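You operate a simulated robot arm through the tools that you are given. There is no shell and no other tool.

Carry out the task below with a simulated robot arm. There is one attempt and no reset: what you move stays moved.

TASK
Anneal the new joint, switch the welder off, then open the cover and both clamps.
Fine: push the welder lever back first; wait till the glow is gone before you switch off.

The check looks at the end state, three seconds after you hand in, the way a careful person would. Anything else that was tipped, shoved, dropped, spilled or broken makes it a failure. Lids that push on must go on centred and level and be pressed home; caps that screw on are set level and turned clockwise until they are tight.

THE ROBOT
A 7-joint arm with a fingered hand, fixed in place. Base frame: the origin is on the floor under the middle of its stand, x ahead of it, y to its left, z up; the work surface is at about z = 0.95. Units: m, degrees, N and s.
With the tool pointing down near the work surface it reaches from about 0.46 to 0.9 m from the base axis. Its first joint turns from -143.0 to 143.0 degrees. Payload 3 kg.
The TCP is the grasp point between the finger pads, 0.026 m short of the fingertips. In the tool frame z runs along the fingers and y along their closing line. The gripper opens to 0.148 m; its body begins 0.073 m behind the TCP. The gripper is a hand of 3 fingers: y runs from the thumb to the fingers, the wrist lies at [0, 0, -0.229] in the tool frame, and closing takes about 1.5 s.
Orientation is that of the tool frame in the base frame, as a unit quaternion [x, y, z, w]. With the fingers straight down and closing along the base's y, the tool's x points along the base's -x, its y along +y and its z along -z.

THE INTERFACE
- The arm moves only by the tool apply_moves. Its argument "series" is one flat list of numbers, 7 for each row, row after row: the shift along the tool's x, y, z in m, then the turn, a rotation vector about the tool's x, y, z in degrees, then the finger opening in m, from 0 to 0.148. In form: [dx, dy, dz, rx, ry, rz, grip, dx, dy, dz, rx, ry, rz, grip, ...]. A call has 1 to 20 rows; each row is the pose to reach, as a shift and turn from the pose commanded when the call began, along the tool's axes at that moment. Each row takes 0.2 s and may step no farther than 0.05 m and 8.6 degrees from the row before; otherwise, or with a gripper value out of range, the whole call is refused. A pose out of reach is approached as far as the arm can. The call stops where the force on the tool passes 50 N (or 10 N more than at its start, if that is more) or the arm is blocked; 0.2 s more then pass. Each finger travels about 0.153 m/s and halts on what it meets, pressing with about 32 N; the grip force reading is that of the motor and also rises with nothing between the fingers. The clock runs only during rows and for 0.2 s after the last one: add rows that repeat a pose to give the fingers time. It gives the time, the measured TCP pose, the force on the tool (base axes), the opening and the grip force at its end, in the units of the frame above (readings bear some noise), with the torque about the TCP (base axes, N m) and any sound that the robot's microphone picked up.
- Cameras (640 x 400 px; columns grow to the right, rows downward): "scene" is fixed at [0.0496, 0.4999, 1.5757]; the picture's right is [-0.15, -0.99, 0.00], its down [-0.63, 0.09, -0.77] and it looks along [0.76, -0.11, -0.64] (base axes); focal length 278 px, centre (320, 200). "wrist" rides on the gripper at [0.068, -0.039, -0.09] in the tool frame; the picture's right is [0.50, 0.87, 0.00], its down [-0.66, 0.38, -0.65] and it looks along [-0.57, 0.33, 0.76] (tool axes); focal length 222 px, centre (320, 200). There is no depth. A picture from a camera that has moved, and an enlarged one, comes with that camera's place and axes in the base frame and with its lens.
- snapshot(camera): a new picture of that camera. No time passes.
- raise_lower(by): slides the trunk up (or, below 0, down) by that many m; the arm rides with it, the base frame stays. It gives what a move gives, with no picture.
- hand_shape(shape): the hand has 3 fingers and takes this shape, open, in about a second: jaw (thumb against the fingers, like two jaws); tri (thumb and two fingers); tip (a fingertip pinch); poke (one finger out to press); point (the index stretched); flat (the hand flat); cup (the hand cupped); fist (a fist). The gripper value then closes the fingers along that shape, each until it touches; the sizes above hold for jaw. It gives what a move gives, with no picture.
- close_up(camera, box): a new picture of the part [left, top, right, bottom] of that camera's present view, enlarged. No time passes.
- job_done(): hands the job in; it is judged then, once.

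Places have to be worked out from the pictures, the camera data and where the tool is seen. Open the gripper and draw the arm clear of the work before you hand the job in, unless the task says otherwise.

The tools are called after ">>>" by a JSON object that holds its "method" and its "body". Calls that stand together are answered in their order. apply_moves: Moves the arm, as the interface text tells. Its arguments: {"type":"object","properties":{"series":{"type":"array"}},"required":["series"]} The other tools are called the same way: raise_lower (by) moves the trunk up or down; hand_shape (shape) gives the hand a shape; snapshot (camera) takes a picture; close_up (camera, box) takes an enlarged picture of a part of a camera's view; job_done () hands the job in.

At the start:

```text
time_s: 0.0
eef_pos: [0.6324, 0.4096, 1.3672]
orientation: [0.0, 1.0, 0.0, 0.001]
contact_force: [0.3, 1.4, -0.2]
wrist_torque: [-0.01, 0.05, 0.02]
grip_width: 0.1479
finger_force: 0.1
shape: jaw
trunk travel left (down, up): [-0.775, 0.115]
```

scene: 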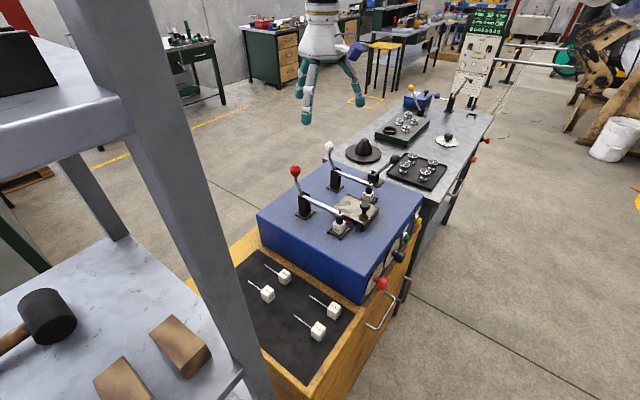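
wrist: 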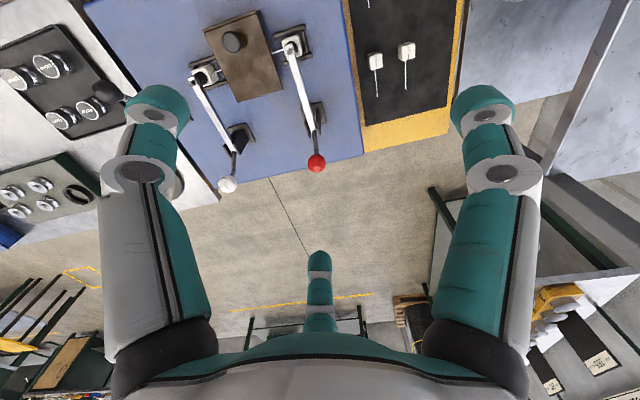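

I begin by looking closely at the blue welder and its controls before moving anything.

>>> {"method": "close_up", "body": {"camera": "scene", "box": [250, 130, 430, 310]}}

>>> {"method": "close_up", "body": {"camera": "scene", "box": [280, 140, 400, 240]}}

>>> {"method": "close_up", "body": {"camera": "scene", "box": [350, 210, 440, 310]}}

>>> {"method": "close_up", "body": {"camera": "wrist", "box": [120, 0, 360, 200]}}

```text
2.22 times, centred on (340, 220) of scene
camera zoom: at [0.0496, 0.4999, 1.5757], right [-0.15, -0.99, 0.0], down [-0.63, 0.09, -0.77], along [0.76, -0.11, -0.64], focal length 618 px, centre (276, 156)
```

zoom: 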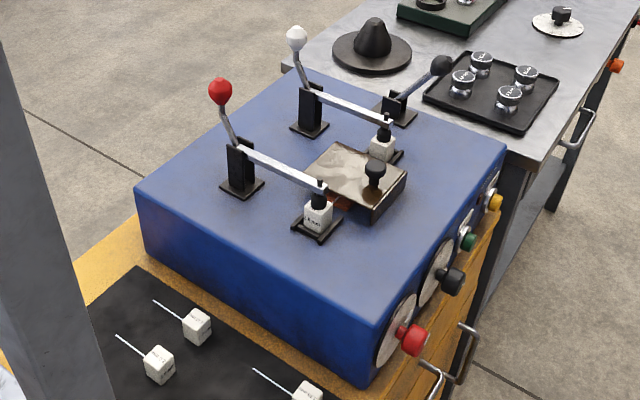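

```text
4.00 times, centred on (340, 190) of scene
camera zoom: at [0.0496, 0.4999, 1.5757], right [-0.15, -0.99, 0.0], down [-0.63, 0.09, -0.77], along [0.76, -0.11, -0.64], focal length 1113 px, centre (240, 240)
```

zoom: 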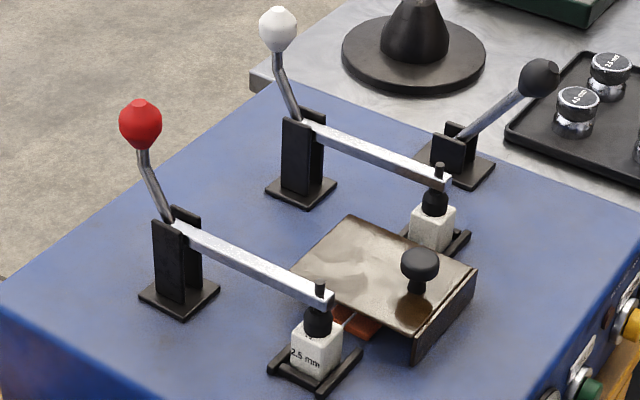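

```text
4.00 times, centred on (395, 260) of scene
camera zoom: at [0.0496, 0.4999, 1.5757], right [-0.15, -0.99, 0.0], down [-0.63, 0.09, -0.77], along [0.76, -0.11, -0.64], focal length 1113 px, centre (20, -40)
```

zoom: 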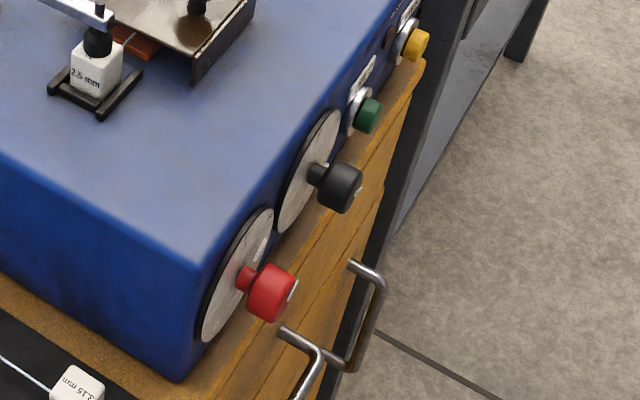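

```text
2.00 times, centred on (240, 100) of wrist
camera zoom: at [0.5666, 0.3692, 1.4573], right [-0.5, 0.87, 0.0], down [0.66, 0.38, 0.65], along [0.57, 0.33, -0.76], focal length 444 px, centre (480, 400)
```

zoom: 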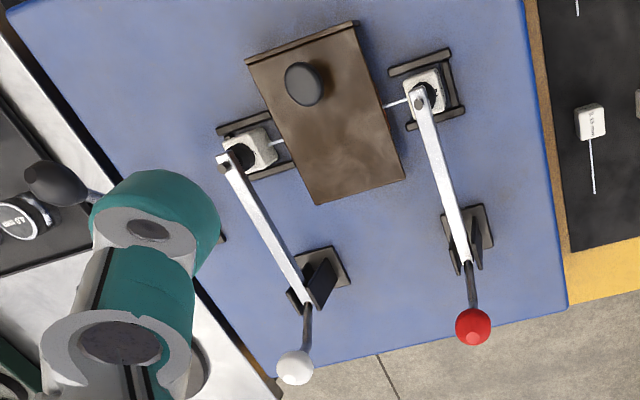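

The welder sits turned about 45° with its knob panel facing the robot. I look closer at the background display and the rest of the bench for instructions.

>>> {"method": "close_up", "body": {"camera": "scene", "box": [440, 0, 520, 110]}}

>>> {"method": "close_up", "body": {"camera": "scene", "box": [340, 80, 500, 190]}}

>>> {"method": "close_up", "body": {"camera": "scene", "box": [395, 205, 425, 235]}}

>>> {"method": "close_up", "body": {"camera": "scene", "box": [330, 190, 370, 230]}}

```text
3.64 times, centred on (480, 55) of scene
camera zoom: at [0.0496, 0.4999, 1.5757], right [-0.15, -0.99, 0.0], down [-0.63, 0.09, -0.77], along [0.76, -0.11, -0.64], focal length 1012 px, centre (-262, 727)
```

zoom: 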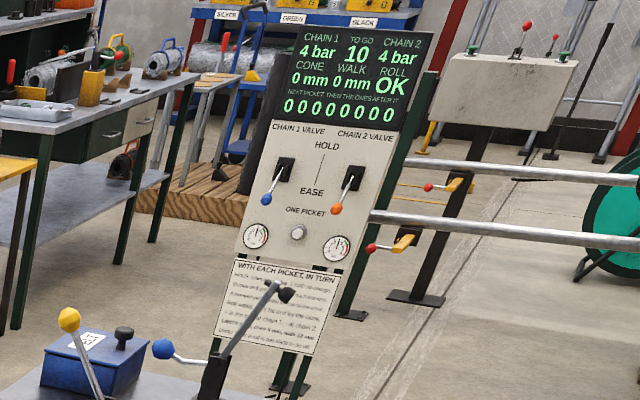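

```text
3.64 times, centred on (420, 135) of scene
camera zoom: at [0.0496, 0.4999, 1.5757], right [-0.15, -0.99, 0.0], down [-0.63, 0.09, -0.77], along [0.76, -0.11, -0.64], focal length 1012 px, centre (-44, 436)
```

zoom: 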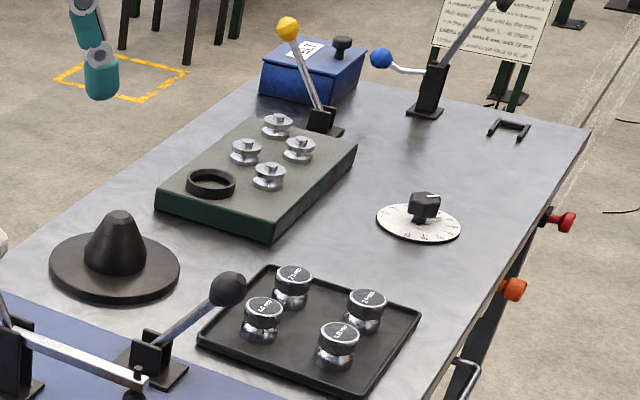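

```text
13.33 times, centred on (410, 220) of scene
camera zoom: at [0.0496, 0.4999, 1.5757], right [-0.15, -0.99, 0.0], down [-0.63, 0.09, -0.77], along [0.76, -0.11, -0.64], focal length 3710 px, centre (-880, -67)
```

zoom: 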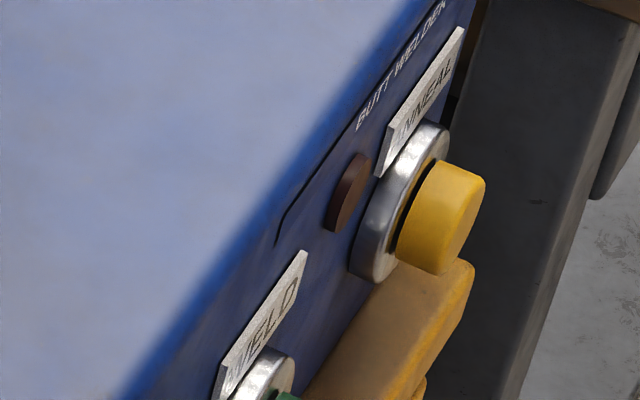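

```text
10.00 times, centred on (350, 210) of scene
camera zoom: at [0.0496, 0.4999, 1.5757], right [-0.15, -0.99, 0.0], down [-0.63, 0.09, -0.77], along [0.76, -0.11, -0.64], focal length 2782 px, centre (20, 100)
```

zoom: 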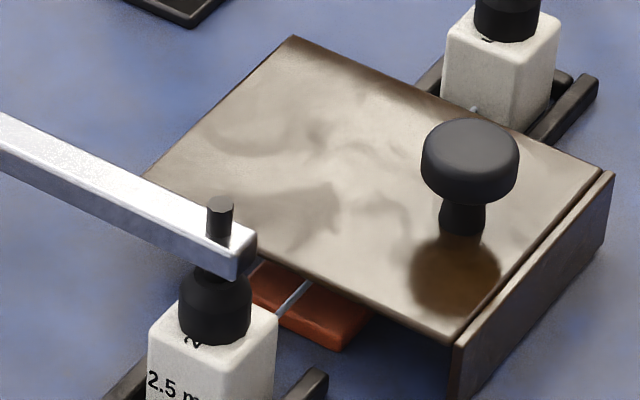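

Yellow is ANNEAL and green is WELD. I zoom in on the two knobs and dial labels, the lever and the cover.

>>> {"method": "close_up", "body": {"camera": "scene", "box": [362, 262, 402, 302]}}

>>> {"method": "close_up", "body": {"camera": "scene", "box": [380, 230, 420, 270]}}

>>> {"method": "close_up", "body": {"camera": "scene", "box": [360, 145, 410, 195]}}

>>> {"method": "close_up", "body": {"camera": "scene", "box": [285, 155, 325, 220]}}

>>> {"method": "close_up", "body": {"camera": "wrist", "box": [180, 0, 340, 110]}}

```text
10.00 times, centred on (382, 282) of scene
camera zoom: at [0.0496, 0.4999, 1.5757], right [-0.15, -0.99, 0.0], down [-0.63, 0.09, -0.77], along [0.76, -0.11, -0.64], focal length 2782 px, centre (-300, -620)
```

zoom: 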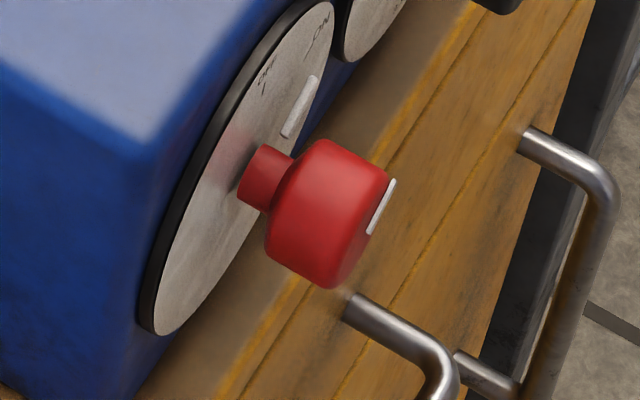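

```text
10.00 times, centred on (400, 250) of scene
camera zoom: at [0.0496, 0.4999, 1.5757], right [-0.15, -0.99, 0.0], down [-0.63, 0.09, -0.77], along [0.76, -0.11, -0.64], focal length 2782 px, centre (-480, -300)
```

zoom: 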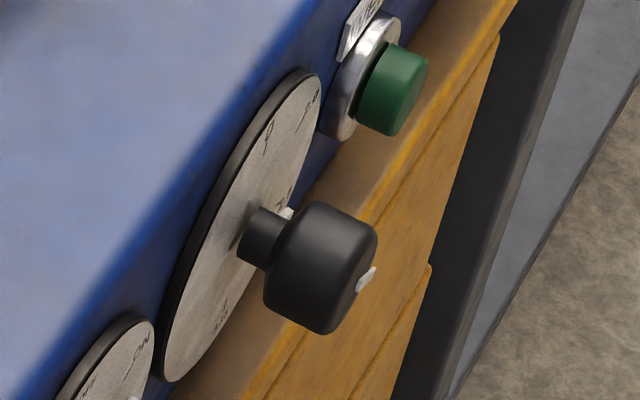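

```text
8.00 times, centred on (385, 170) of scene
camera zoom: at [0.0496, 0.4999, 1.5757], right [-0.15, -0.99, 0.0], down [-0.63, 0.09, -0.77], along [0.76, -0.11, -0.64], focal length 2226 px, centre (-200, 440)
```

zoom: 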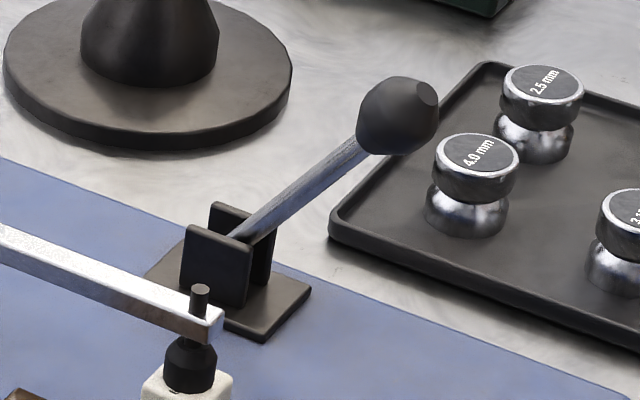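

```text
6.15 times, centred on (305, 188) of scene
camera zoom: at [0.0496, 0.4999, 1.5757], right [-0.15, -0.99, 0.0], down [-0.63, 0.09, -0.77], along [0.76, -0.11, -0.64], focal length 1712 px, centre (412, 277)
```

zoom: 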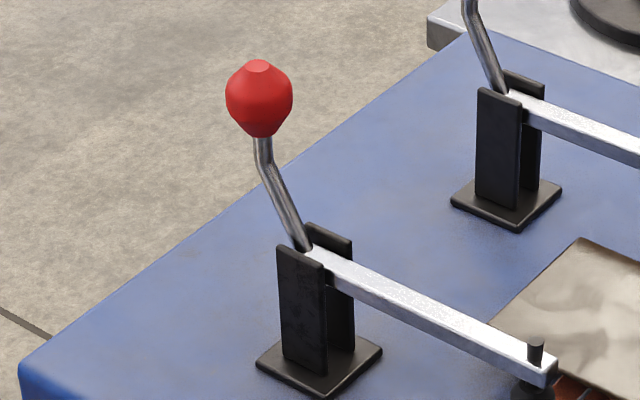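

```text
3.64 times, centred on (260, 55) of wrist
camera zoom: at [0.5666, 0.3692, 1.4573], right [-0.5, 0.87, 0.0], down [0.66, 0.38, 0.65], along [0.57, 0.33, -0.76], focal length 808 px, centre (538, 727)
```

zoom: 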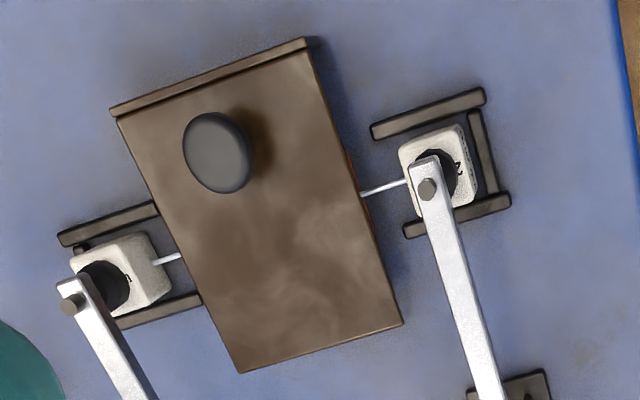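

The red knob is the OFF/ON switch. By triangulation the welder top is at z≈0.95, with the panel plane about 0.556 m out along the 45° direction. I move the hand in front of the panel at a safe height so the wrist camera can see the controls.

>>> {"method": "apply_moves", "body": {"series": [0.015, -0.038, 0, 0, 0, -1.7, 0.148, 0.03, -0.076, 0, 0, 0, -3.4, 0.148, 0.045, -0.114, 0, 0, 0, -5.1, 0.148, 0.06, -0.152, 0, 0, 0, -6.8, 0.148, 0.075, -0.19, 0, 0, 0, -8.5, 0.148, 0.09, -0.228, 0, 0, 0, -10.2, 0.148, 0.105, -0.266, 0, 0, 0, -11.9, 0.148, 0.12, -0.304, 0, 0, 0, -13.6, 0.148, 0.135, -0.34, 0, 0, 0, -15, 0.148, 0.135, -0.34, 0.045, 0, 0, -15, 0.148, 0.135, -0.34, 0.09, 0, 0, -15, 0.148, 0.135, -0.34, 0.135, 0, 0, -15, 0.148, 0.135, -0.34, 0.18, 0, 0, -15, 0.148, 0.135, -0.34, 0.22, 0, 0, -15, 0.148, 0.135, -0.34, 0.26, 0, 0, -15, 0.148, 0.135, -0.34, 0.26, 0, 0, -15, 0.148]}}

>>> {"method": "snapshot", "body": {"camera": "wrist"}}

>>> {"method": "snapshot", "body": {"camera": "scene"}}

```text
time_s: 3.4
eef_pos: [0.6892, 0.2041, 1.3859]
orientation: [-0.13, 0.991, 0.0, 0.0]
contact_force: [0.0, -0.4, -0.2]
wrist_torque: [-0.02, -0.02, -0.02]
grip_width: 0.148
finger_force: 0.0
shape: jaw
out of reach, approached as far as the arm can: row 3, 4, 5, 6, 7, 8, 9, 10, 11, 12, 13, 14, 15, 16
trunk travel left (down, up): [-0.775, 0.115]
```

```text
taken
camera wrist: at [0.6346, 0.1491, 1.4761], right [-0.71, 0.71, 0.0], down [0.54, 0.54, 0.65], along [0.46, 0.46, -0.76], focal length 222 px, centre (320, 200)
```

wrist: 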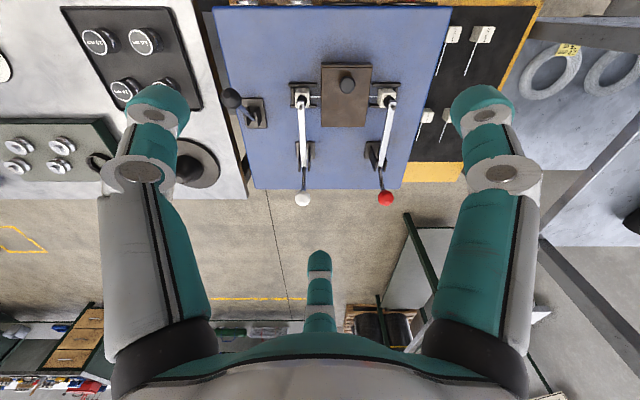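

```text
taken
```

scene: 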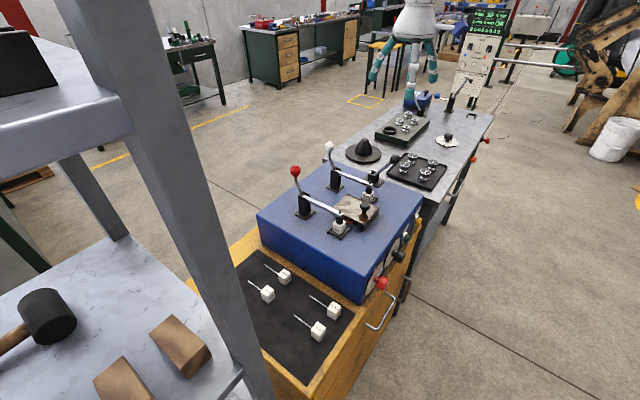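

The arm could not come that close to its base at this height (radius stuck near 0.72). I issue one row of zero shift to learn what pose is now treated as commanded.

>>> {"method": "apply_moves", "body": {"series": [0, 0, 0, 0, 0, 0, 0.148]}}

```text
time_s: 3.8
eef_pos: [0.6884, 0.2055, 1.386]
orientation: [-0.13, 0.992, -0.001, 0.001]
contact_force: [0.2, -0.8, 0.0]
wrist_torque: [-0.02, -0.01, 0.0]
grip_width: 0.1479
finger_force: 0.0
shape: jaw
trunk travel left (down, up): [-0.775, 0.115]
```

The zero row held, so commanded pose equals the reached one. I descend above the welder top (staying above the lever balls at 1.12) and then draw back toward the base where the reach is closer.

>>> {"method": "apply_moves", "body": {"series": [0, 0, 0.04, 0, 0, 0, 0.148, 0, 0, 0.08, 0, 0, 0, 0.148, 0, 0, 0.12, 0, 0, 0, 0.148, 0, 0, 0.15, 0, 0, 0, 0.148, 0.035, -0.02, 0.16, 0, 0, 0, 0.148, 0.07, -0.04, 0.17, 0, 0, 0, 0.148, 0.104, -0.06, 0.18, 0, 0, 0, 0.148, 0.139, -0.08, 0.2, 0, 0, 0, 0.148, 0.165, -0.095, 0.22, 0, 0, 0, 0.148, 0.165, -0.095, 0.25, 0, 0, 0, 0.148, 0.165, -0.095, 0.28, 0, 0, 0, 0.148]}}

>>> {"method": "snapshot", "body": {"camera": "wrist"}}

>>> {"method": "snapshot", "body": {"camera": "scene"}}

```text
time_s: 6.2
eef_pos: [0.701, 0.2264, 1.3118]
orientation: [-0.13, 0.991, 0.0, 0.0]
contact_force: [-0.7, 1.1, -0.8]
wrist_torque: [-0.02, 0.0, 0.03]
grip_width: 0.148
finger_force: 0.2
shape: jaw
out of reach, approached as far as the arm can: row 1, 2, 3, 4, 5, 6, 7, 8, 9, 10, 11
trunk travel left (down, up): [-0.775, 0.115]
```

```text
taken
camera wrist: at [0.6471, 0.171, 1.4027], right [-0.71, 0.71, 0.0], down [0.54, 0.54, 0.65], along [0.46, 0.46, -0.76], focal length 222 px, centre (320, 200)
```

wrist: 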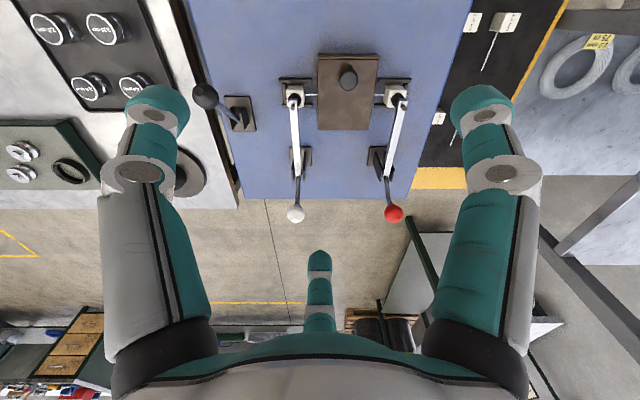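

```text
taken
```

scene: 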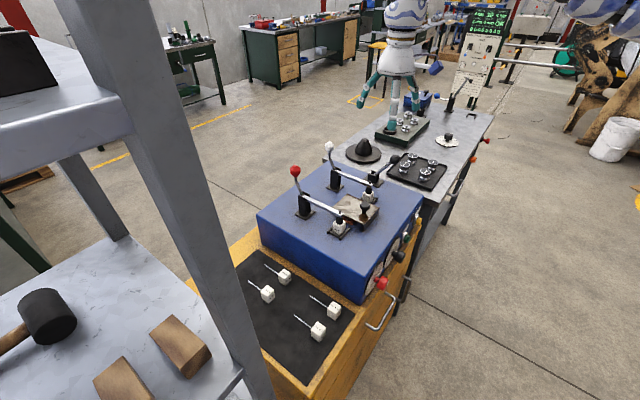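

Still limited at this height. I shift outward and to the right, in front of the bench (free space), and descend there so I can then come in low where reach is nearer.

>>> {"method": "apply_moves", "body": {"series": [-0.01, -0.045, 0, 0, 0, 0, 0.148, -0.008, -0.09, 0, 0, 0, 0, 0.148, 0.0, -0.138, 0, 0, 0, 0, 0.148, 0.006, -0.185, 0, 0, 0, 0, 0.148, 0.011, -0.231, 0, 0, 0, 0, 0.148, 0.028, -0.272, 0, 0, 0, 0, 0.148, 0.045, -0.313, 0, 0, 0, 0, 0.148, 0.062, -0.354, 0, 0, 0, 0, 0.148, 0.08, -0.395, 0, 0, 0, 0, 0.148, 0.097, -0.436, 0, 0, 0, 0, 0.148, 0.097, -0.436, 0.04, 0, 0, 0, 0.148, 0.097, -0.436, 0.08, 0, 0, 0, 0.148, 0.097, -0.436, 0.12, 0, 0, 0, 0.148, 0.097, -0.436, 0.16, 0, 0, 0, 0.148, 0.097, -0.436, 0.2, 0, 0, 0, 0.148, 0.097, -0.436, 0.24, 0, 0, 0, 0.148, 0.097, -0.436, 0.28, 0, 0, 0, 0.148]}}

>>> {"method": "snapshot", "body": {"camera": "wrist"}}

>>> {"method": "snapshot", "body": {"camera": "scene"}}

```text
time_s: 9.8
eef_pos: [0.8262, -0.1759, 1.3353]
orientation: [-0.129, 0.992, 0.0, -0.001]
contact_force: [0.1, -0.3, 0.1]
wrist_torque: [0.01, -0.04, -0.02]
grip_width: 0.148
finger_force: 0.0
shape: jaw
out of reach, approached as far as the arm can: row 1, 2, 3, 4, 5, 6, 7, 8, 9, 10, 11, 12, 13, 14, 15, 16, 17
trunk travel left (down, up): [-0.775, 0.115]
```

```text
taken
camera wrist: at [0.7719, -0.2318, 1.4259], right [-0.71, 0.71, 0.0], down [0.54, 0.53, 0.65], along [0.46, 0.46, -0.76], focal length 222 px, centre (320, 200)
```

wrist: 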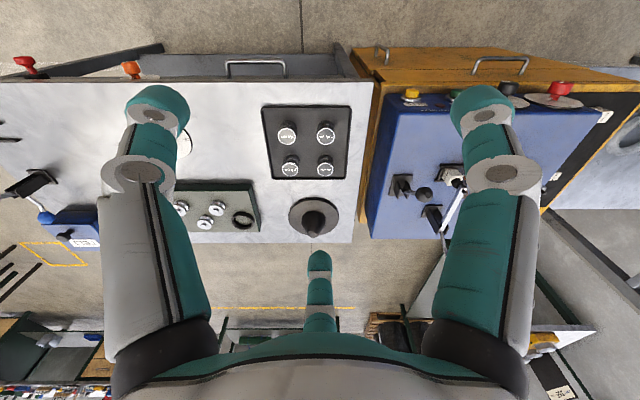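

```text
taken
```

scene: 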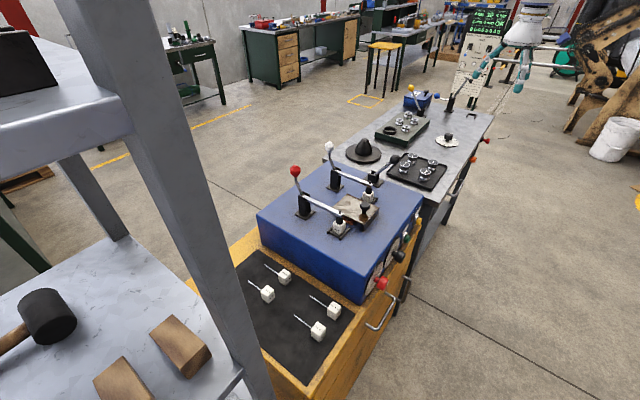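

Still limited. I test a small move outward and down to find out which direction the limit blocks.

>>> {"method": "apply_moves", "body": {"series": [0, 0, 0.03, 0, 0, 0, 0.148]}}

>>> {"method": "apply_moves", "body": {"series": [0, 0, 0, 0, 0, 8, 0.148, 0, 0, 0, 0, 0, 16, 0.148, 0, 0, 0, 0, 0, 24, 0.148, 0, 0, 0, 0, 0, 32, 0.148, 0, 0, 0, 0, 0, 40, 0.148]}}

>>> {"method": "apply_moves", "body": {"series": [0, 0, 0.04, 0, 0, 0, 0.148, 0, 0, 0.08, 0, 0, 0, 0.148]}}

```text
time_s: 10.2
eef_pos: [0.8257, -0.177, 1.3353]
orientation: [-0.129, 0.992, 0.001, -0.001]
contact_force: [-0.1, 1.0, -0.2]
wrist_torque: [-0.01, 0.02, -0.01]
grip_width: 0.1479
finger_force: 0.0
shape: jaw
out of reach, approached as far as the arm can: row 1
trunk travel left (down, up): [-0.775, 0.115]
```

```text
time_s: 11.4
eef_pos: [0.8287, -0.1855, 1.334]
orientation: [0.217, 0.976, 0.0, 0.0]
contact_force: [-0.1, 0.3, 0.2]
wrist_torque: [0.02, -0.01, 0.05]
grip_width: 0.1479
finger_force: 0.0
shape: jaw
trunk travel left (down, up): [-0.775, 0.115]
```

```text
time_s: 12.0
eef_pos: [0.8286, -0.1866, 1.3239]
orientation: [0.219, 0.976, 0.0, -0.002]
contact_force: [0.5, 0.3, 0.0]
wrist_torque: [-0.04, 0.02, 0.01]
grip_width: 0.148
finger_force: 0.1
shape: jaw
out of reach, approached as far as the arm can: row 1, 2
trunk travel left (down, up): [-0.775, 0.115]
```

The downward direction is blocked at this trunk height, so I lower the trunk by 0.2 m; the hand hangs in front of the bench over free floor.

>>> {"method": "raise_lower", "body": {"by": -0.2}}

>>> {"method": "snapshot", "body": {"camera": "scene"}}

>>> {"method": "apply_moves", "body": {"series": [0, 0, 0.03, 0, 0, 0, 0.148]}}

```text
time_s: 14.2
eef_pos: [0.8279, -0.1874, 1.1243]
orientation: [0.219, 0.976, 0.0, -0.002]
contact_force: [-0.3, -0.8, -0.5]
wrist_torque: [-0.01, 0.0, 0.0]
grip_width: 0.1479
finger_force: 0.2
shape: jaw
trunk travel left (down, up): [-0.575, 0.315]
```

```text
taken
```

scene: 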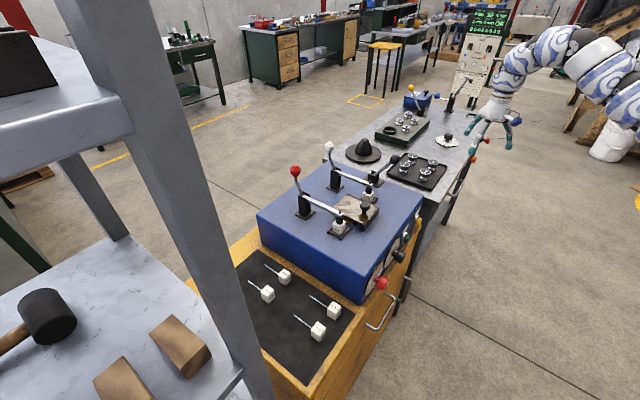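

```text
time_s: 14.6
eef_pos: [0.8289, -0.1921, 1.1152]
orientation: [0.221, 0.975, 0.0, -0.004]
contact_force: [0.0, -0.5, -0.5]
wrist_torque: [-0.03, 0.02, 0.03]
grip_width: 0.148
finger_force: 0.0
shape: jaw
out of reach, approached as far as the arm can: row 1
trunk travel left (down, up): [-0.575, 0.315]
```

The arm itself is visible now; I zoom on it to understand its elbow posture and why it's limited.

>>> {"method": "close_up", "body": {"camera": "scene", "box": [460, 0, 640, 180]}}

```text
2.22 times, centred on (550, 90) of scene
camera zoom: at [0.0496, 0.4999, 1.5757], right [-0.15, -0.99, 0.0], down [-0.63, 0.09, -0.77], along [0.76, -0.11, -0.64], focal length 618 px, centre (-191, 444)
```

zoom: 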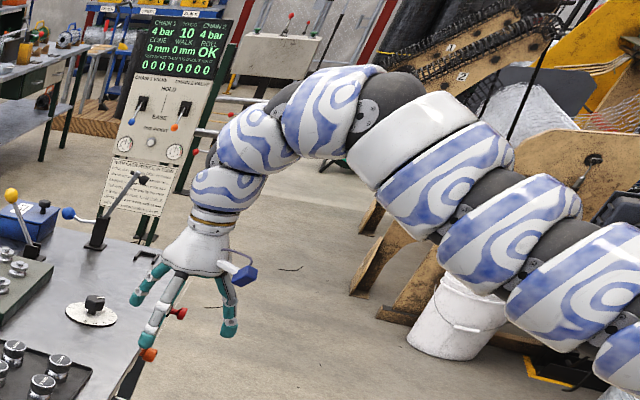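

The arm is stretched nearly straight at shoulder height, with the wrist bent at its limit. I pitch the tool toward the panel direction (+45° heading), which relieves the wrist and brings it inward.

>>> {"method": "apply_moves", "body": {"series": [0, 0, 0, -7.5, -2.7, 0, 0.148, 0, 0, 0, -15, -5.3, 0, 0.148, 0, 0, 0, -22.5, -8, 0, 0.148, 0, 0, 0, -30, -10.6, 0, 0.148, 0, 0, 0, -37.5, -13.3, 0, 0.148, 0, 0, 0, -42, -15, 0, 0.148]}}

>>> {"method": "close_up", "body": {"camera": "scene", "box": [460, 0, 640, 180]}}

>>> {"method": "snapshot", "body": {"camera": "wrist"}}

```text
time_s: 16.2
eef_pos: [0.8908, -0.2064, 1.1881]
orientation: [0.169, 0.905, 0.276, 0.275]
contact_force: [-0.1, -1.0, 0.3]
wrist_torque: [-0.01, 0.0, 0.03]
grip_width: 0.1482
finger_force: 0.1
shape: jaw
out of reach, approached as far as the arm can: row 1, 2, 3, 4, 5, 6
trunk travel left (down, up): [-0.575, 0.315]
stopped in row 6: the arm was blocked; the commanded pose is now the measured one
```

```text
2.22 times, centred on (550, 90) of scene
camera zoom: at [0.0496, 0.4999, 1.5757], right [-0.15, -0.99, 0.0], down [-0.63, 0.09, -0.77], along [0.76, -0.11, -0.64], focal length 618 px, centre (-191, 444)
```

zoom: 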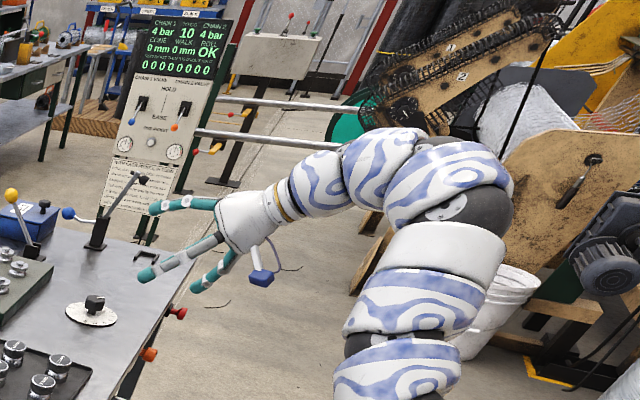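

```text
taken
camera wrist: at [0.7791, -0.2437, 1.2004], right [-0.26, 0.91, 0.31], down [0.19, -0.27, 0.94], along [0.95, 0.31, -0.1], focal length 222 px, centre (320, 200)
```

wrist: 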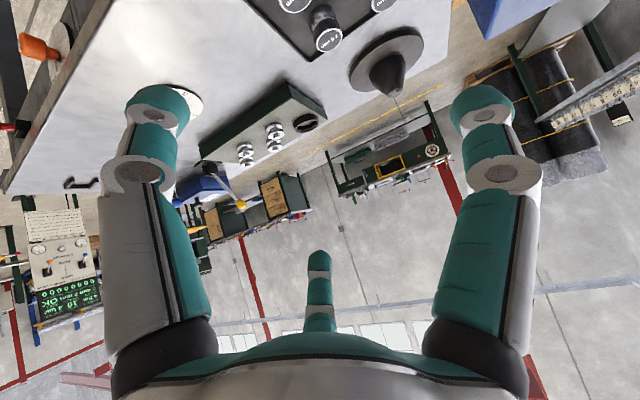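

The arm re-postured and stopped at a limit. With the tool pitched about 45° I now pull the hand straight back toward the base to get away from full stretch.

>>> {"method": "apply_moves", "body": {"series": [0.0316, -0.0062, -0.0236, 0, 0, 0, 0.148, 0.0632, -0.0123, -0.0473, 0, 0, 0, 0.148, 0.0948, -0.0185, -0.0709, 0, 0, 0, 0.148, 0.1264, -0.0247, -0.0946, 0, 0, 0, 0.148, 0.158, -0.0308, -0.118, 0, 0, 0, 0.148]}}

>>> {"method": "snapshot", "body": {"camera": "scene"}}

>>> {"method": "snapshot", "body": {"camera": "wrist"}}

```text
time_s: 17.4
eef_pos: [0.8878, -0.203, 1.1735]
orientation: [0.168, 0.905, 0.276, 0.275]
contact_force: [1.1, 0.1, 0.2]
wrist_torque: [-0.01, 0.02, -0.01]
grip_width: 0.148
finger_force: 0.1
shape: jaw
out of reach, approached as far as the arm can: row 1, 2, 3, 4, 5
trunk travel left (down, up): [-0.575, 0.315]
```

```text
taken
```

scene: 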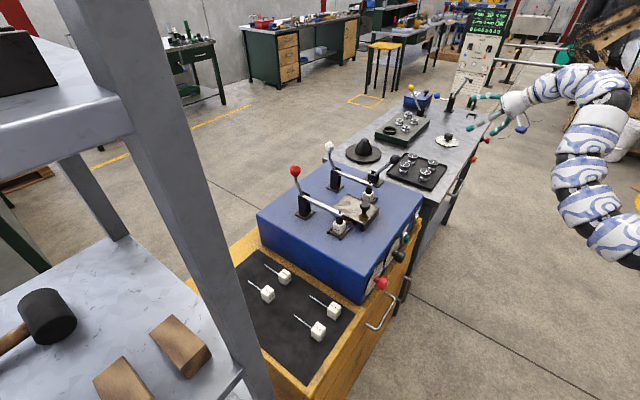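

```text
taken
camera wrist: at [0.7757, -0.2401, 1.1862], right [-0.26, 0.91, 0.31], down [0.19, -0.27, 0.94], along [0.95, 0.31, -0.1], focal length 222 px, centre (320, 200)
```

wrist: 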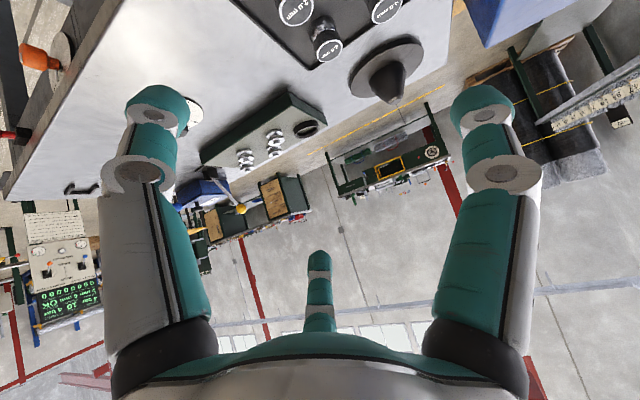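

Pulling straight back is blocked in this posture. I undo the pitch to return to tool-down, aiming to get back to a healthy posture like the starting one.

>>> {"method": "apply_moves", "body": {"series": [0, 0, 0, 7.5, 2.7, 0, 0.148, 0, 0, 0, 15, 5.3, 0, 0.148, 0, 0, 0, 22.5, 8, 0, 0.148, 0, 0, 0, 30, 10.6, 0, 0.148, 0, 0, 0, 37.5, 13.3, 0, 0.148, 0, 0, 0, 43, 15.3, 0, 0.148]}}

>>> {"method": "close_up", "body": {"camera": "scene", "box": [460, 0, 640, 180]}}

```text
time_s: 18.8
eef_pos: [0.8843, -0.202, 1.1745]
orientation: [0.222, 0.971, -0.053, 0.073]
contact_force: [0.7, -0.2, 1.0]
wrist_torque: [0.0, 0.04, 0.02]
grip_width: 0.1481
finger_force: 0.0
shape: jaw
out of reach, approached as far as the arm can: row 1, 2, 3, 4
trunk travel left (down, up): [-0.575, 0.315]
```

```text
2.22 times, centred on (550, 90) of scene
camera zoom: at [0.0496, 0.4999, 1.5757], right [-0.15, -0.99, 0.0], down [-0.63, 0.09, -0.77], along [0.76, -0.11, -0.64], focal length 618 px, centre (-191, 444)
```

zoom: 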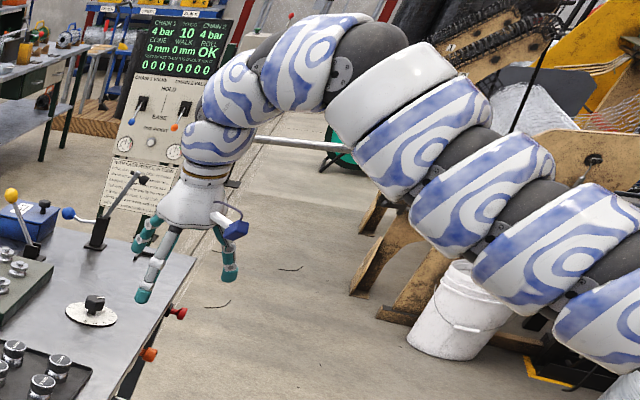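

Here at radius 0.91 the pose is reachable again. I level the tool fully and test going straight down a little from this extended position.

>>> {"method": "apply_moves", "body": {"series": [0, 0, 0.03, 0, 0, 0, 0.148, 0, 0, 0.06, 0, 0, 0, 0.148, 0, 0, 0.09, 0, 0, 0, 0.148]}}

>>> {"method": "snapshot", "body": {"camera": "scene"}}

```text
time_s: 19.6
eef_pos: [0.8949, -0.2128, 1.0841]
orientation: [0.22, 0.971, -0.055, 0.074]
contact_force: [0.0, 0.2, -0.5]
wrist_torque: [-0.01, 0.02, 0.01]
grip_width: 0.1479
finger_force: 0.0
shape: jaw
trunk travel left (down, up): [-0.575, 0.315]
```

```text
taken
```

scene: 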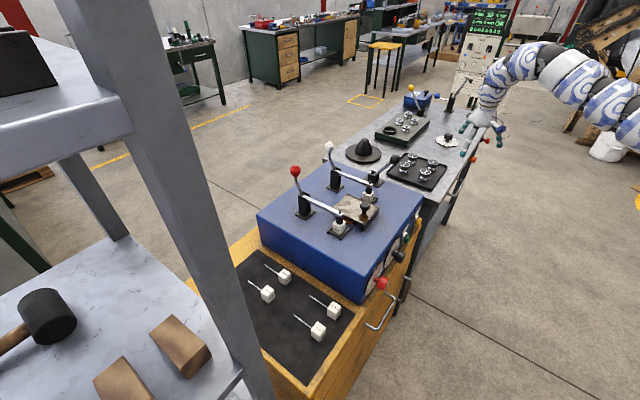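

Down works here (z=1.084). I now level the tool and test pulling inward along the radius at this lower height.

>>> {"method": "apply_moves", "body": {"series": [0.0386, -0.0087, -0.0059, -1.4, 3.2, 0, 0.148, 0.0772, -0.0174, -0.0118, -2.8, 6.4, 0, 0.148, 0.1158, -0.0261, -0.0177, -4.27, 9.67, 0, 0.148, 0.1544, -0.0348, -0.0236, -4.27, 9.67, 0, 0.148, 0.193, -0.0435, -0.0295, -4.27, 9.67, 0, 0.148]}}

>>> {"method": "close_up", "body": {"camera": "scene", "box": [460, 0, 640, 180]}}

```text
time_s: 20.8
eef_pos: [0.847, -0.2212, 1.1307]
orientation: [0.221, 0.974, -0.014, 0.036]
contact_force: [0.5, -1.5, 3.2]
wrist_torque: [0.12, 0.0, 0.0]
grip_width: 0.1481
finger_force: 0.1
shape: jaw
out of reach, approached as far as the arm can: row 1, 2, 3, 4, 5
trunk travel left (down, up): [-0.575, 0.315]
```

```text
2.22 times, centred on (550, 90) of scene
camera zoom: at [0.0496, 0.4999, 1.5757], right [-0.15, -0.99, 0.0], down [-0.63, 0.09, -0.77], along [0.76, -0.11, -0.64], focal length 618 px, centre (-191, 444)
```

zoom: 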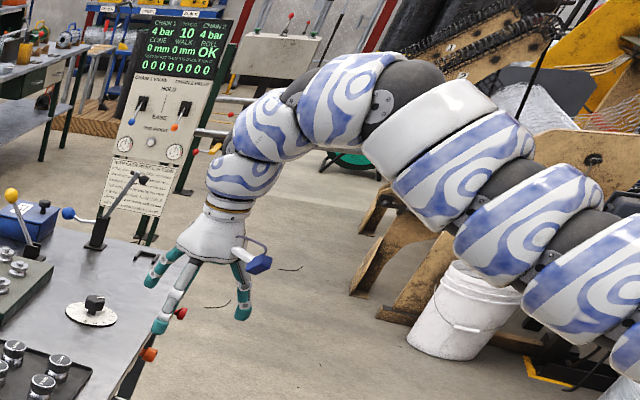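

Tilting the fingers outward relieves the wrist limit. I tilt outward 12° and descend further, which should flatten the forearm enough to allow a vertical tool later.

>>> {"method": "apply_moves", "body": {"series": [0, 0, 0, -1.1, -5.9, 0, 0.148, 0.003, 0.0005, 0.04, -2.26, -11.8, 0, 0.148, 0.006, 0.001, 0.08, -2.26, -11.8, 0, 0.148, 0.009, 0.0013, 0.12, -2.26, -11.8, 0, 0.148, 0.0115, 0.0017, 0.149, -2.26, -11.8, 0, 0.148]}}

>>> {"method": "snapshot", "body": {"camera": "scene"}}

```text
time_s: 22.2
eef_pos: [0.8998, -0.2468, 1.1862]
orientation: [0.21, 0.934, -0.054, 0.283]
contact_force: [-0.8, 0.6, -0.7]
wrist_torque: [-0.02, 0.04, 0.01]
grip_width: 0.1479
finger_force: 0.1
shape: jaw
out of reach, approached as far as the arm can: row 1, 2, 3
trunk travel left (down, up): [-0.575, 0.315]
stopped in row 5: the arm was blocked; the commanded pose is now the measured one
```

```text
taken
```

scene: 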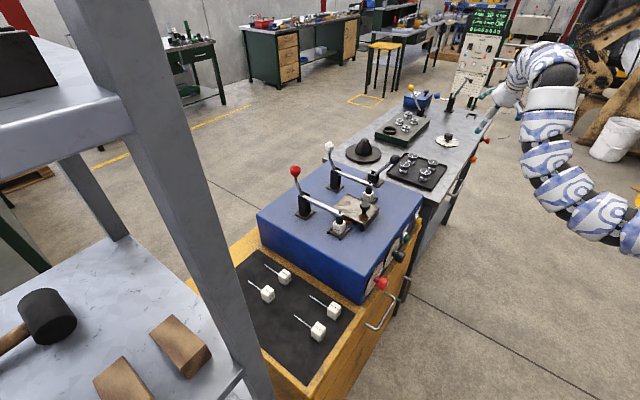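

The solver switched posture (elbow swinging to the side) and stopped midway. I continue gently downward from here to let it settle into that posture, then look.

>>> {"method": "apply_moves", "body": {"series": [0.0165, -0.0005, 0.025, 0, 0, 0, 0.148, 0.033, -0.001, 0.05, 0, 0, 0, 0.148, 0.0497, -0.0016, 0.075, 0, 0, 0, 0.148, 0.0662, -0.0022, 0.1, 0, 0, 0, 0.148]}}

>>> {"method": "snapshot", "body": {"camera": "scene"}}

```text
time_s: 23.2
eef_pos: [0.9007, -0.2502, 1.0653]
orientation: [0.209, 0.934, -0.053, 0.283]
contact_force: [0.3, -0.3, 0.0]
wrist_torque: [-0.02, -0.01, -0.04]
grip_width: 0.1479
finger_force: 0.0
shape: jaw
trunk travel left (down, up): [-0.575, 0.315]
```

```text
taken
```

scene: 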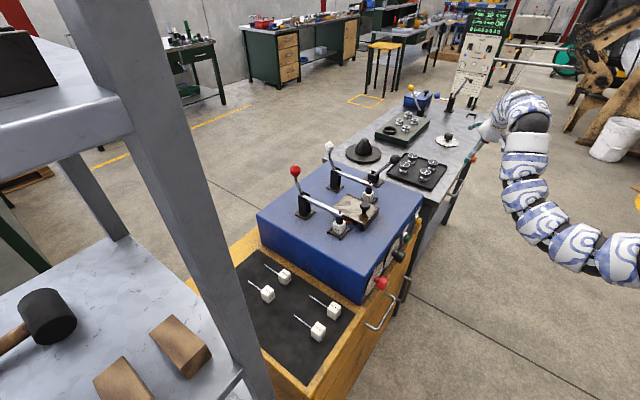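

Now the arm follows exactly. I pull inward 0.15 m at this height to test freedom in the new posture.

>>> {"method": "apply_moves", "body": {"series": [0.032, -0.007, -0.021, 0, 0, 0, 0.148, 0.0635, -0.0135, -0.0424, 0, 0, 0, 0.148, 0.095, -0.02, -0.0635, 0, 0, 0, 0.148, 0.127, -0.027, -0.0847, 0, 0, 0, 0.148]}}

>>> {"method": "snapshot", "body": {"camera": "scene"}}

```text
time_s: 24.2
eef_pos: [0.7479, -0.2077, 1.0663]
orientation: [0.21, 0.935, -0.053, 0.282]
contact_force: [0.3, -0.2, 0.4]
wrist_torque: [0.01, 0.0, -0.04]
grip_width: 0.148
finger_force: 0.1
shape: jaw
trunk travel left (down, up): [-0.575, 0.315]
```

```text
taken
```

scene: 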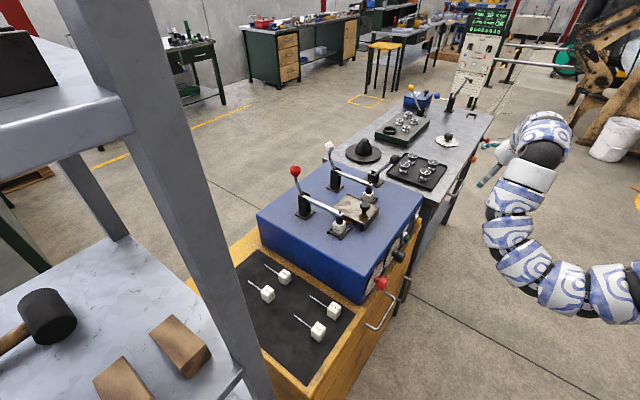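

The new posture moves freely. To keep the elbow well above the bench I raise the trunk by 0.25 m and then bring the hand back down in front of the bench.

>>> {"method": "raise_lower", "body": {"by": 0.25}}

>>> {"method": "apply_moves", "body": {"series": [0.022, -0.0007, 0.0333, 0, 0, 0, 0.148, 0.044, -0.0015, 0.0667, 0, 0, 0, 0.148, 0.0662, -0.0022, 0.1, 0, 0, 0, 0.148, 0.0883, -0.003, 0.1333, 0, 0, 0, 0.148, 0.1103, -0.0036, 0.1666, 0, 0, 0, 0.148]}}

>>> {"method": "snapshot", "body": {"camera": "scene"}}

>>> {"method": "snapshot", "body": {"camera": "wrist"}}

```text
time_s: 26.8
eef_pos: [0.747, -0.2073, 1.3161]
orientation: [0.21, 0.934, -0.055, 0.283]
contact_force: [-0.4, 0.2, -0.4]
wrist_torque: [0.02, 0.01, 0.0]
grip_width: 0.148
finger_force: 0.0
shape: jaw
trunk travel left (down, up): [-0.825, 0.065]
```

```text
time_s: 27.9
eef_pos: [0.7483, -0.209, 1.1179]
orientation: [0.209, 0.935, -0.053, 0.283]
contact_force: [0.3, -1.1, -0.1]
wrist_torque: [-0.02, 0.01, -0.02]
grip_width: 0.148
finger_force: 0.2
shape: jaw
trunk travel left (down, up): [-0.825, 0.065]
```

```text
taken
```

scene: 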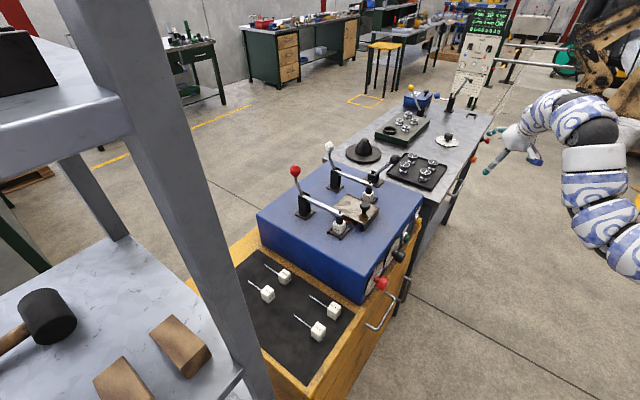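

```text
taken
camera wrist: at [0.6363, -0.2007, 1.1548], right [-0.01, 0.97, -0.26], down [0.32, 0.25, 0.91], along [0.95, -0.07, -0.31], focal length 222 px, centre (320, 200)
```

wrist: 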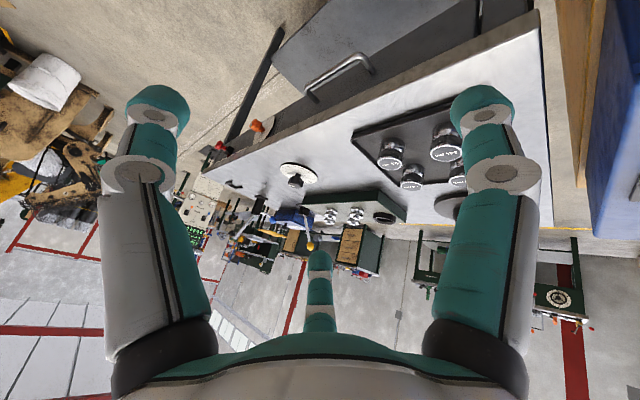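

Good, exact tracking. Now I slide left to in front of the welder panel (about x=0.50, y=0.01, z=1.05), turning the hand to face the panel, pitched 30° from vertical.

>>> {"method": "apply_moves", "body": {"series": [0.0375, 0.0113, -0.0144, -4.1, 1.55, -3.9, 0.148, 0.075, 0.0226, -0.0289, -8.2, 3.1, -7.75, 0.148, 0.1126, 0.0339, -0.0433, -12.3, 4.65, -11.6, 0.148, 0.15, 0.0453, -0.0577, -16.4, 6.2, -15.5, 0.148, 0.1877, 0.0566, -0.0721, -20.4, 7.75, -19.4, 0.148, 0.2252, 0.0679, -0.0866, -24.5, 9.3, -23.25, 0.148, 0.2628, 0.0792, -0.101, -28.6, 10.85, -27.1, 0.148, 0.3003, 0.0905, -0.1154, -32.7, 12.4, -31.0, 0.148]}}

>>> {"method": "snapshot", "body": {"camera": "scene"}}

>>> {"method": "snapshot", "body": {"camera": "wrist"}}

```text
time_s: 29.8
eef_pos: [0.5229, 0.0221, 1.0326]
orientation: [-0.12, 0.956, 0.174, 0.202]
contact_force: [-0.3, -4.1, -2.7]
wrist_torque: [0.44, -0.12, 0.17]
grip_width: 0.148
finger_force: 0.1
shape: jaw
out of reach, approached as far as the arm can: row 4, 5, 6, 7, 8
trunk travel left (down, up): [-0.825, 0.065]
```

```text
taken
```

scene: 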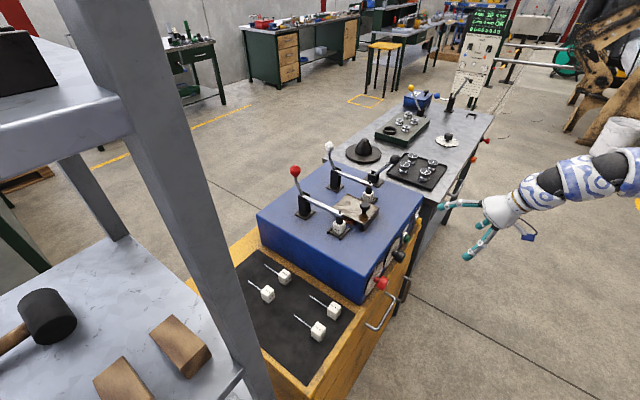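

```text
taken
camera wrist: at [0.4447, -0.0593, 1.0693], right [-0.71, 0.71, 0.03], down [0.24, 0.2, 0.95], along [0.67, 0.68, -0.31], focal length 222 px, centre (320, 200)
```

wrist: 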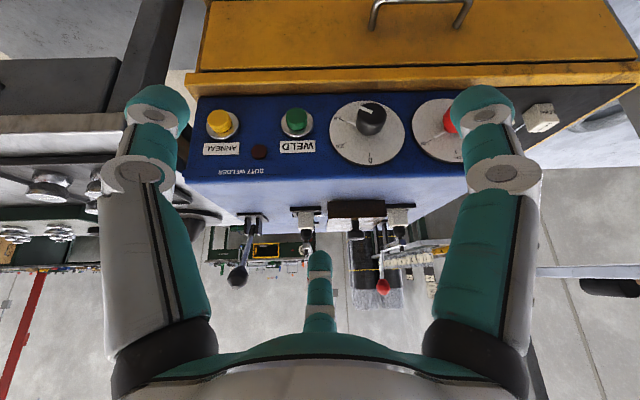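

I now have a clear view of the panel (upside down). I zoom in on the buttons, lamp and both dials.

>>> {"method": "close_up", "body": {"camera": "wrist", "box": [180, 80, 340, 190]}}

>>> {"method": "close_up", "body": {"camera": "wrist", "box": [320, 80, 560, 230]}}

>>> {"method": "close_up", "body": {"camera": "wrist", "box": [210, 180, 450, 320]}}

```text
3.64 times, centred on (260, 135) of wrist
camera zoom: at [0.4447, -0.0593, 1.0693], right [-0.71, 0.71, 0.03], down [0.24, 0.2, 0.95], along [0.67, 0.68, -0.31], focal length 808 px, centre (538, 436)
```

zoom: 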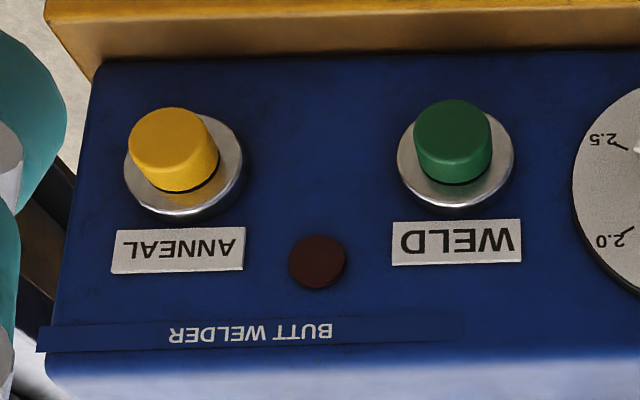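

```text
2.67 times, centred on (440, 155) of wrist
camera zoom: at [0.4447, -0.0593, 1.0693], right [-0.71, 0.71, 0.03], down [0.24, 0.2, 0.95], along [0.67, 0.68, -0.31], focal length 592 px, centre (0, 320)
```

zoom: 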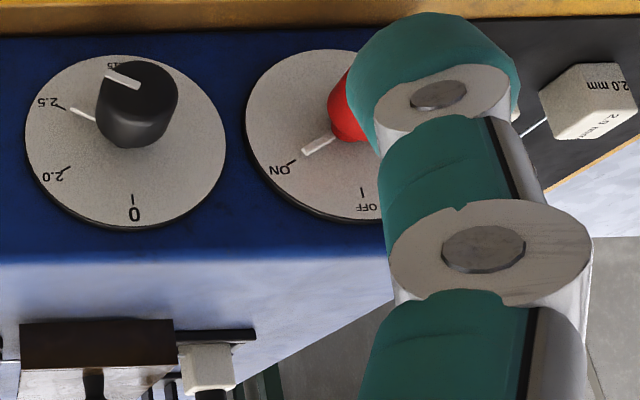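

```text
2.67 times, centred on (330, 250) of wrist
camera zoom: at [0.4447, -0.0593, 1.0693], right [-0.71, 0.71, 0.03], down [0.24, 0.2, 0.95], along [0.67, 0.68, -0.31], focal length 592 px, centre (293, 67)
```

zoom: 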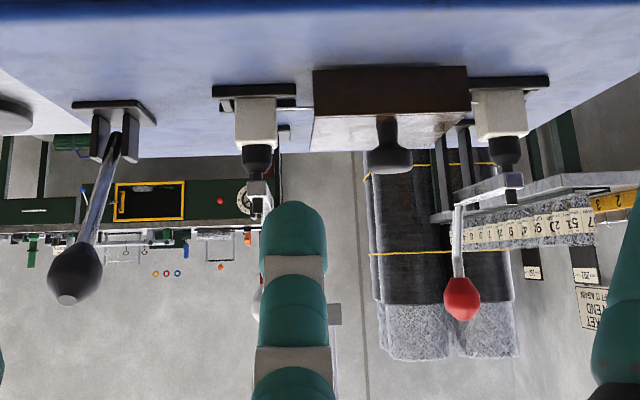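

Triangulation puts the dark welder lever's ball at about (0.83, 0.125, 1.07), leaning toward the operator; its pivot is at (0.87, 0.17, 0.97). The red switch reads ON, with OFF 45–60° counter-clockwise. I lift, close the fingers and move to just in front of the lever.

>>> {"method": "apply_moves", "body": {"series": [-0.0195, 0.013, -0.0391, 0, 0, 0, 0.1, -0.039, 0.0259, -0.0783, 0, 0, 0, 0.06, -0.0586, 0.0389, -0.1174, 0, 0, 0, 0.02, -0.0949, 0.0268, -0.0917, 0, 0, 0, 0, -0.1312, 0.0148, -0.066, 0, 0, 0, 0, -0.1675, 0.0027, -0.0404, 0, 0, 0, 0, -0.2038, -0.0093, -0.0147, 0, 0, 0, 0, -0.2401, -0.0214, 0.011, 0, 0, 0, 0, -0.2401, -0.0214, 0.011, 0, 0, 0, 0]}}

>>> {"method": "snapshot", "body": {"camera": "scene"}}

>>> {"method": "snapshot", "body": {"camera": "wrist"}}

```text
time_s: 31.8
eef_pos: [0.7465, 0.0411, 1.1172]
orientation: [-0.126, 0.958, 0.158, 0.205]
contact_force: [0.0, 0.1, -0.1]
wrist_torque: [0.01, -0.02, -0.03]
grip_width: 0.0
finger_force: 32.1
shape: jaw
out of reach, approached as far as the arm can: row 1, 2, 3, 4
trunk travel left (down, up): [-0.825, 0.065]
```

```text
taken
```

scene: 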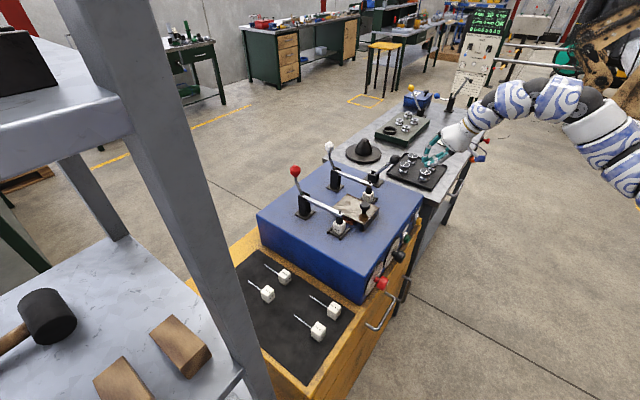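

```text
taken
camera wrist: at [0.6684, -0.0394, 1.1566], right [-0.71, 0.71, 0.0], down [0.23, 0.23, 0.94], along [0.67, 0.67, -0.33], focal length 222 px, centre (320, 200)
```

wrist: 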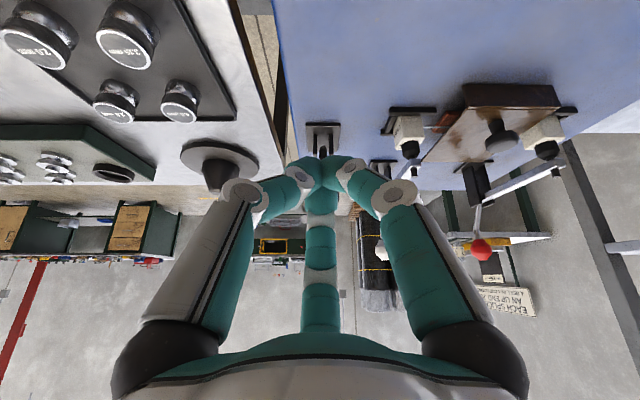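

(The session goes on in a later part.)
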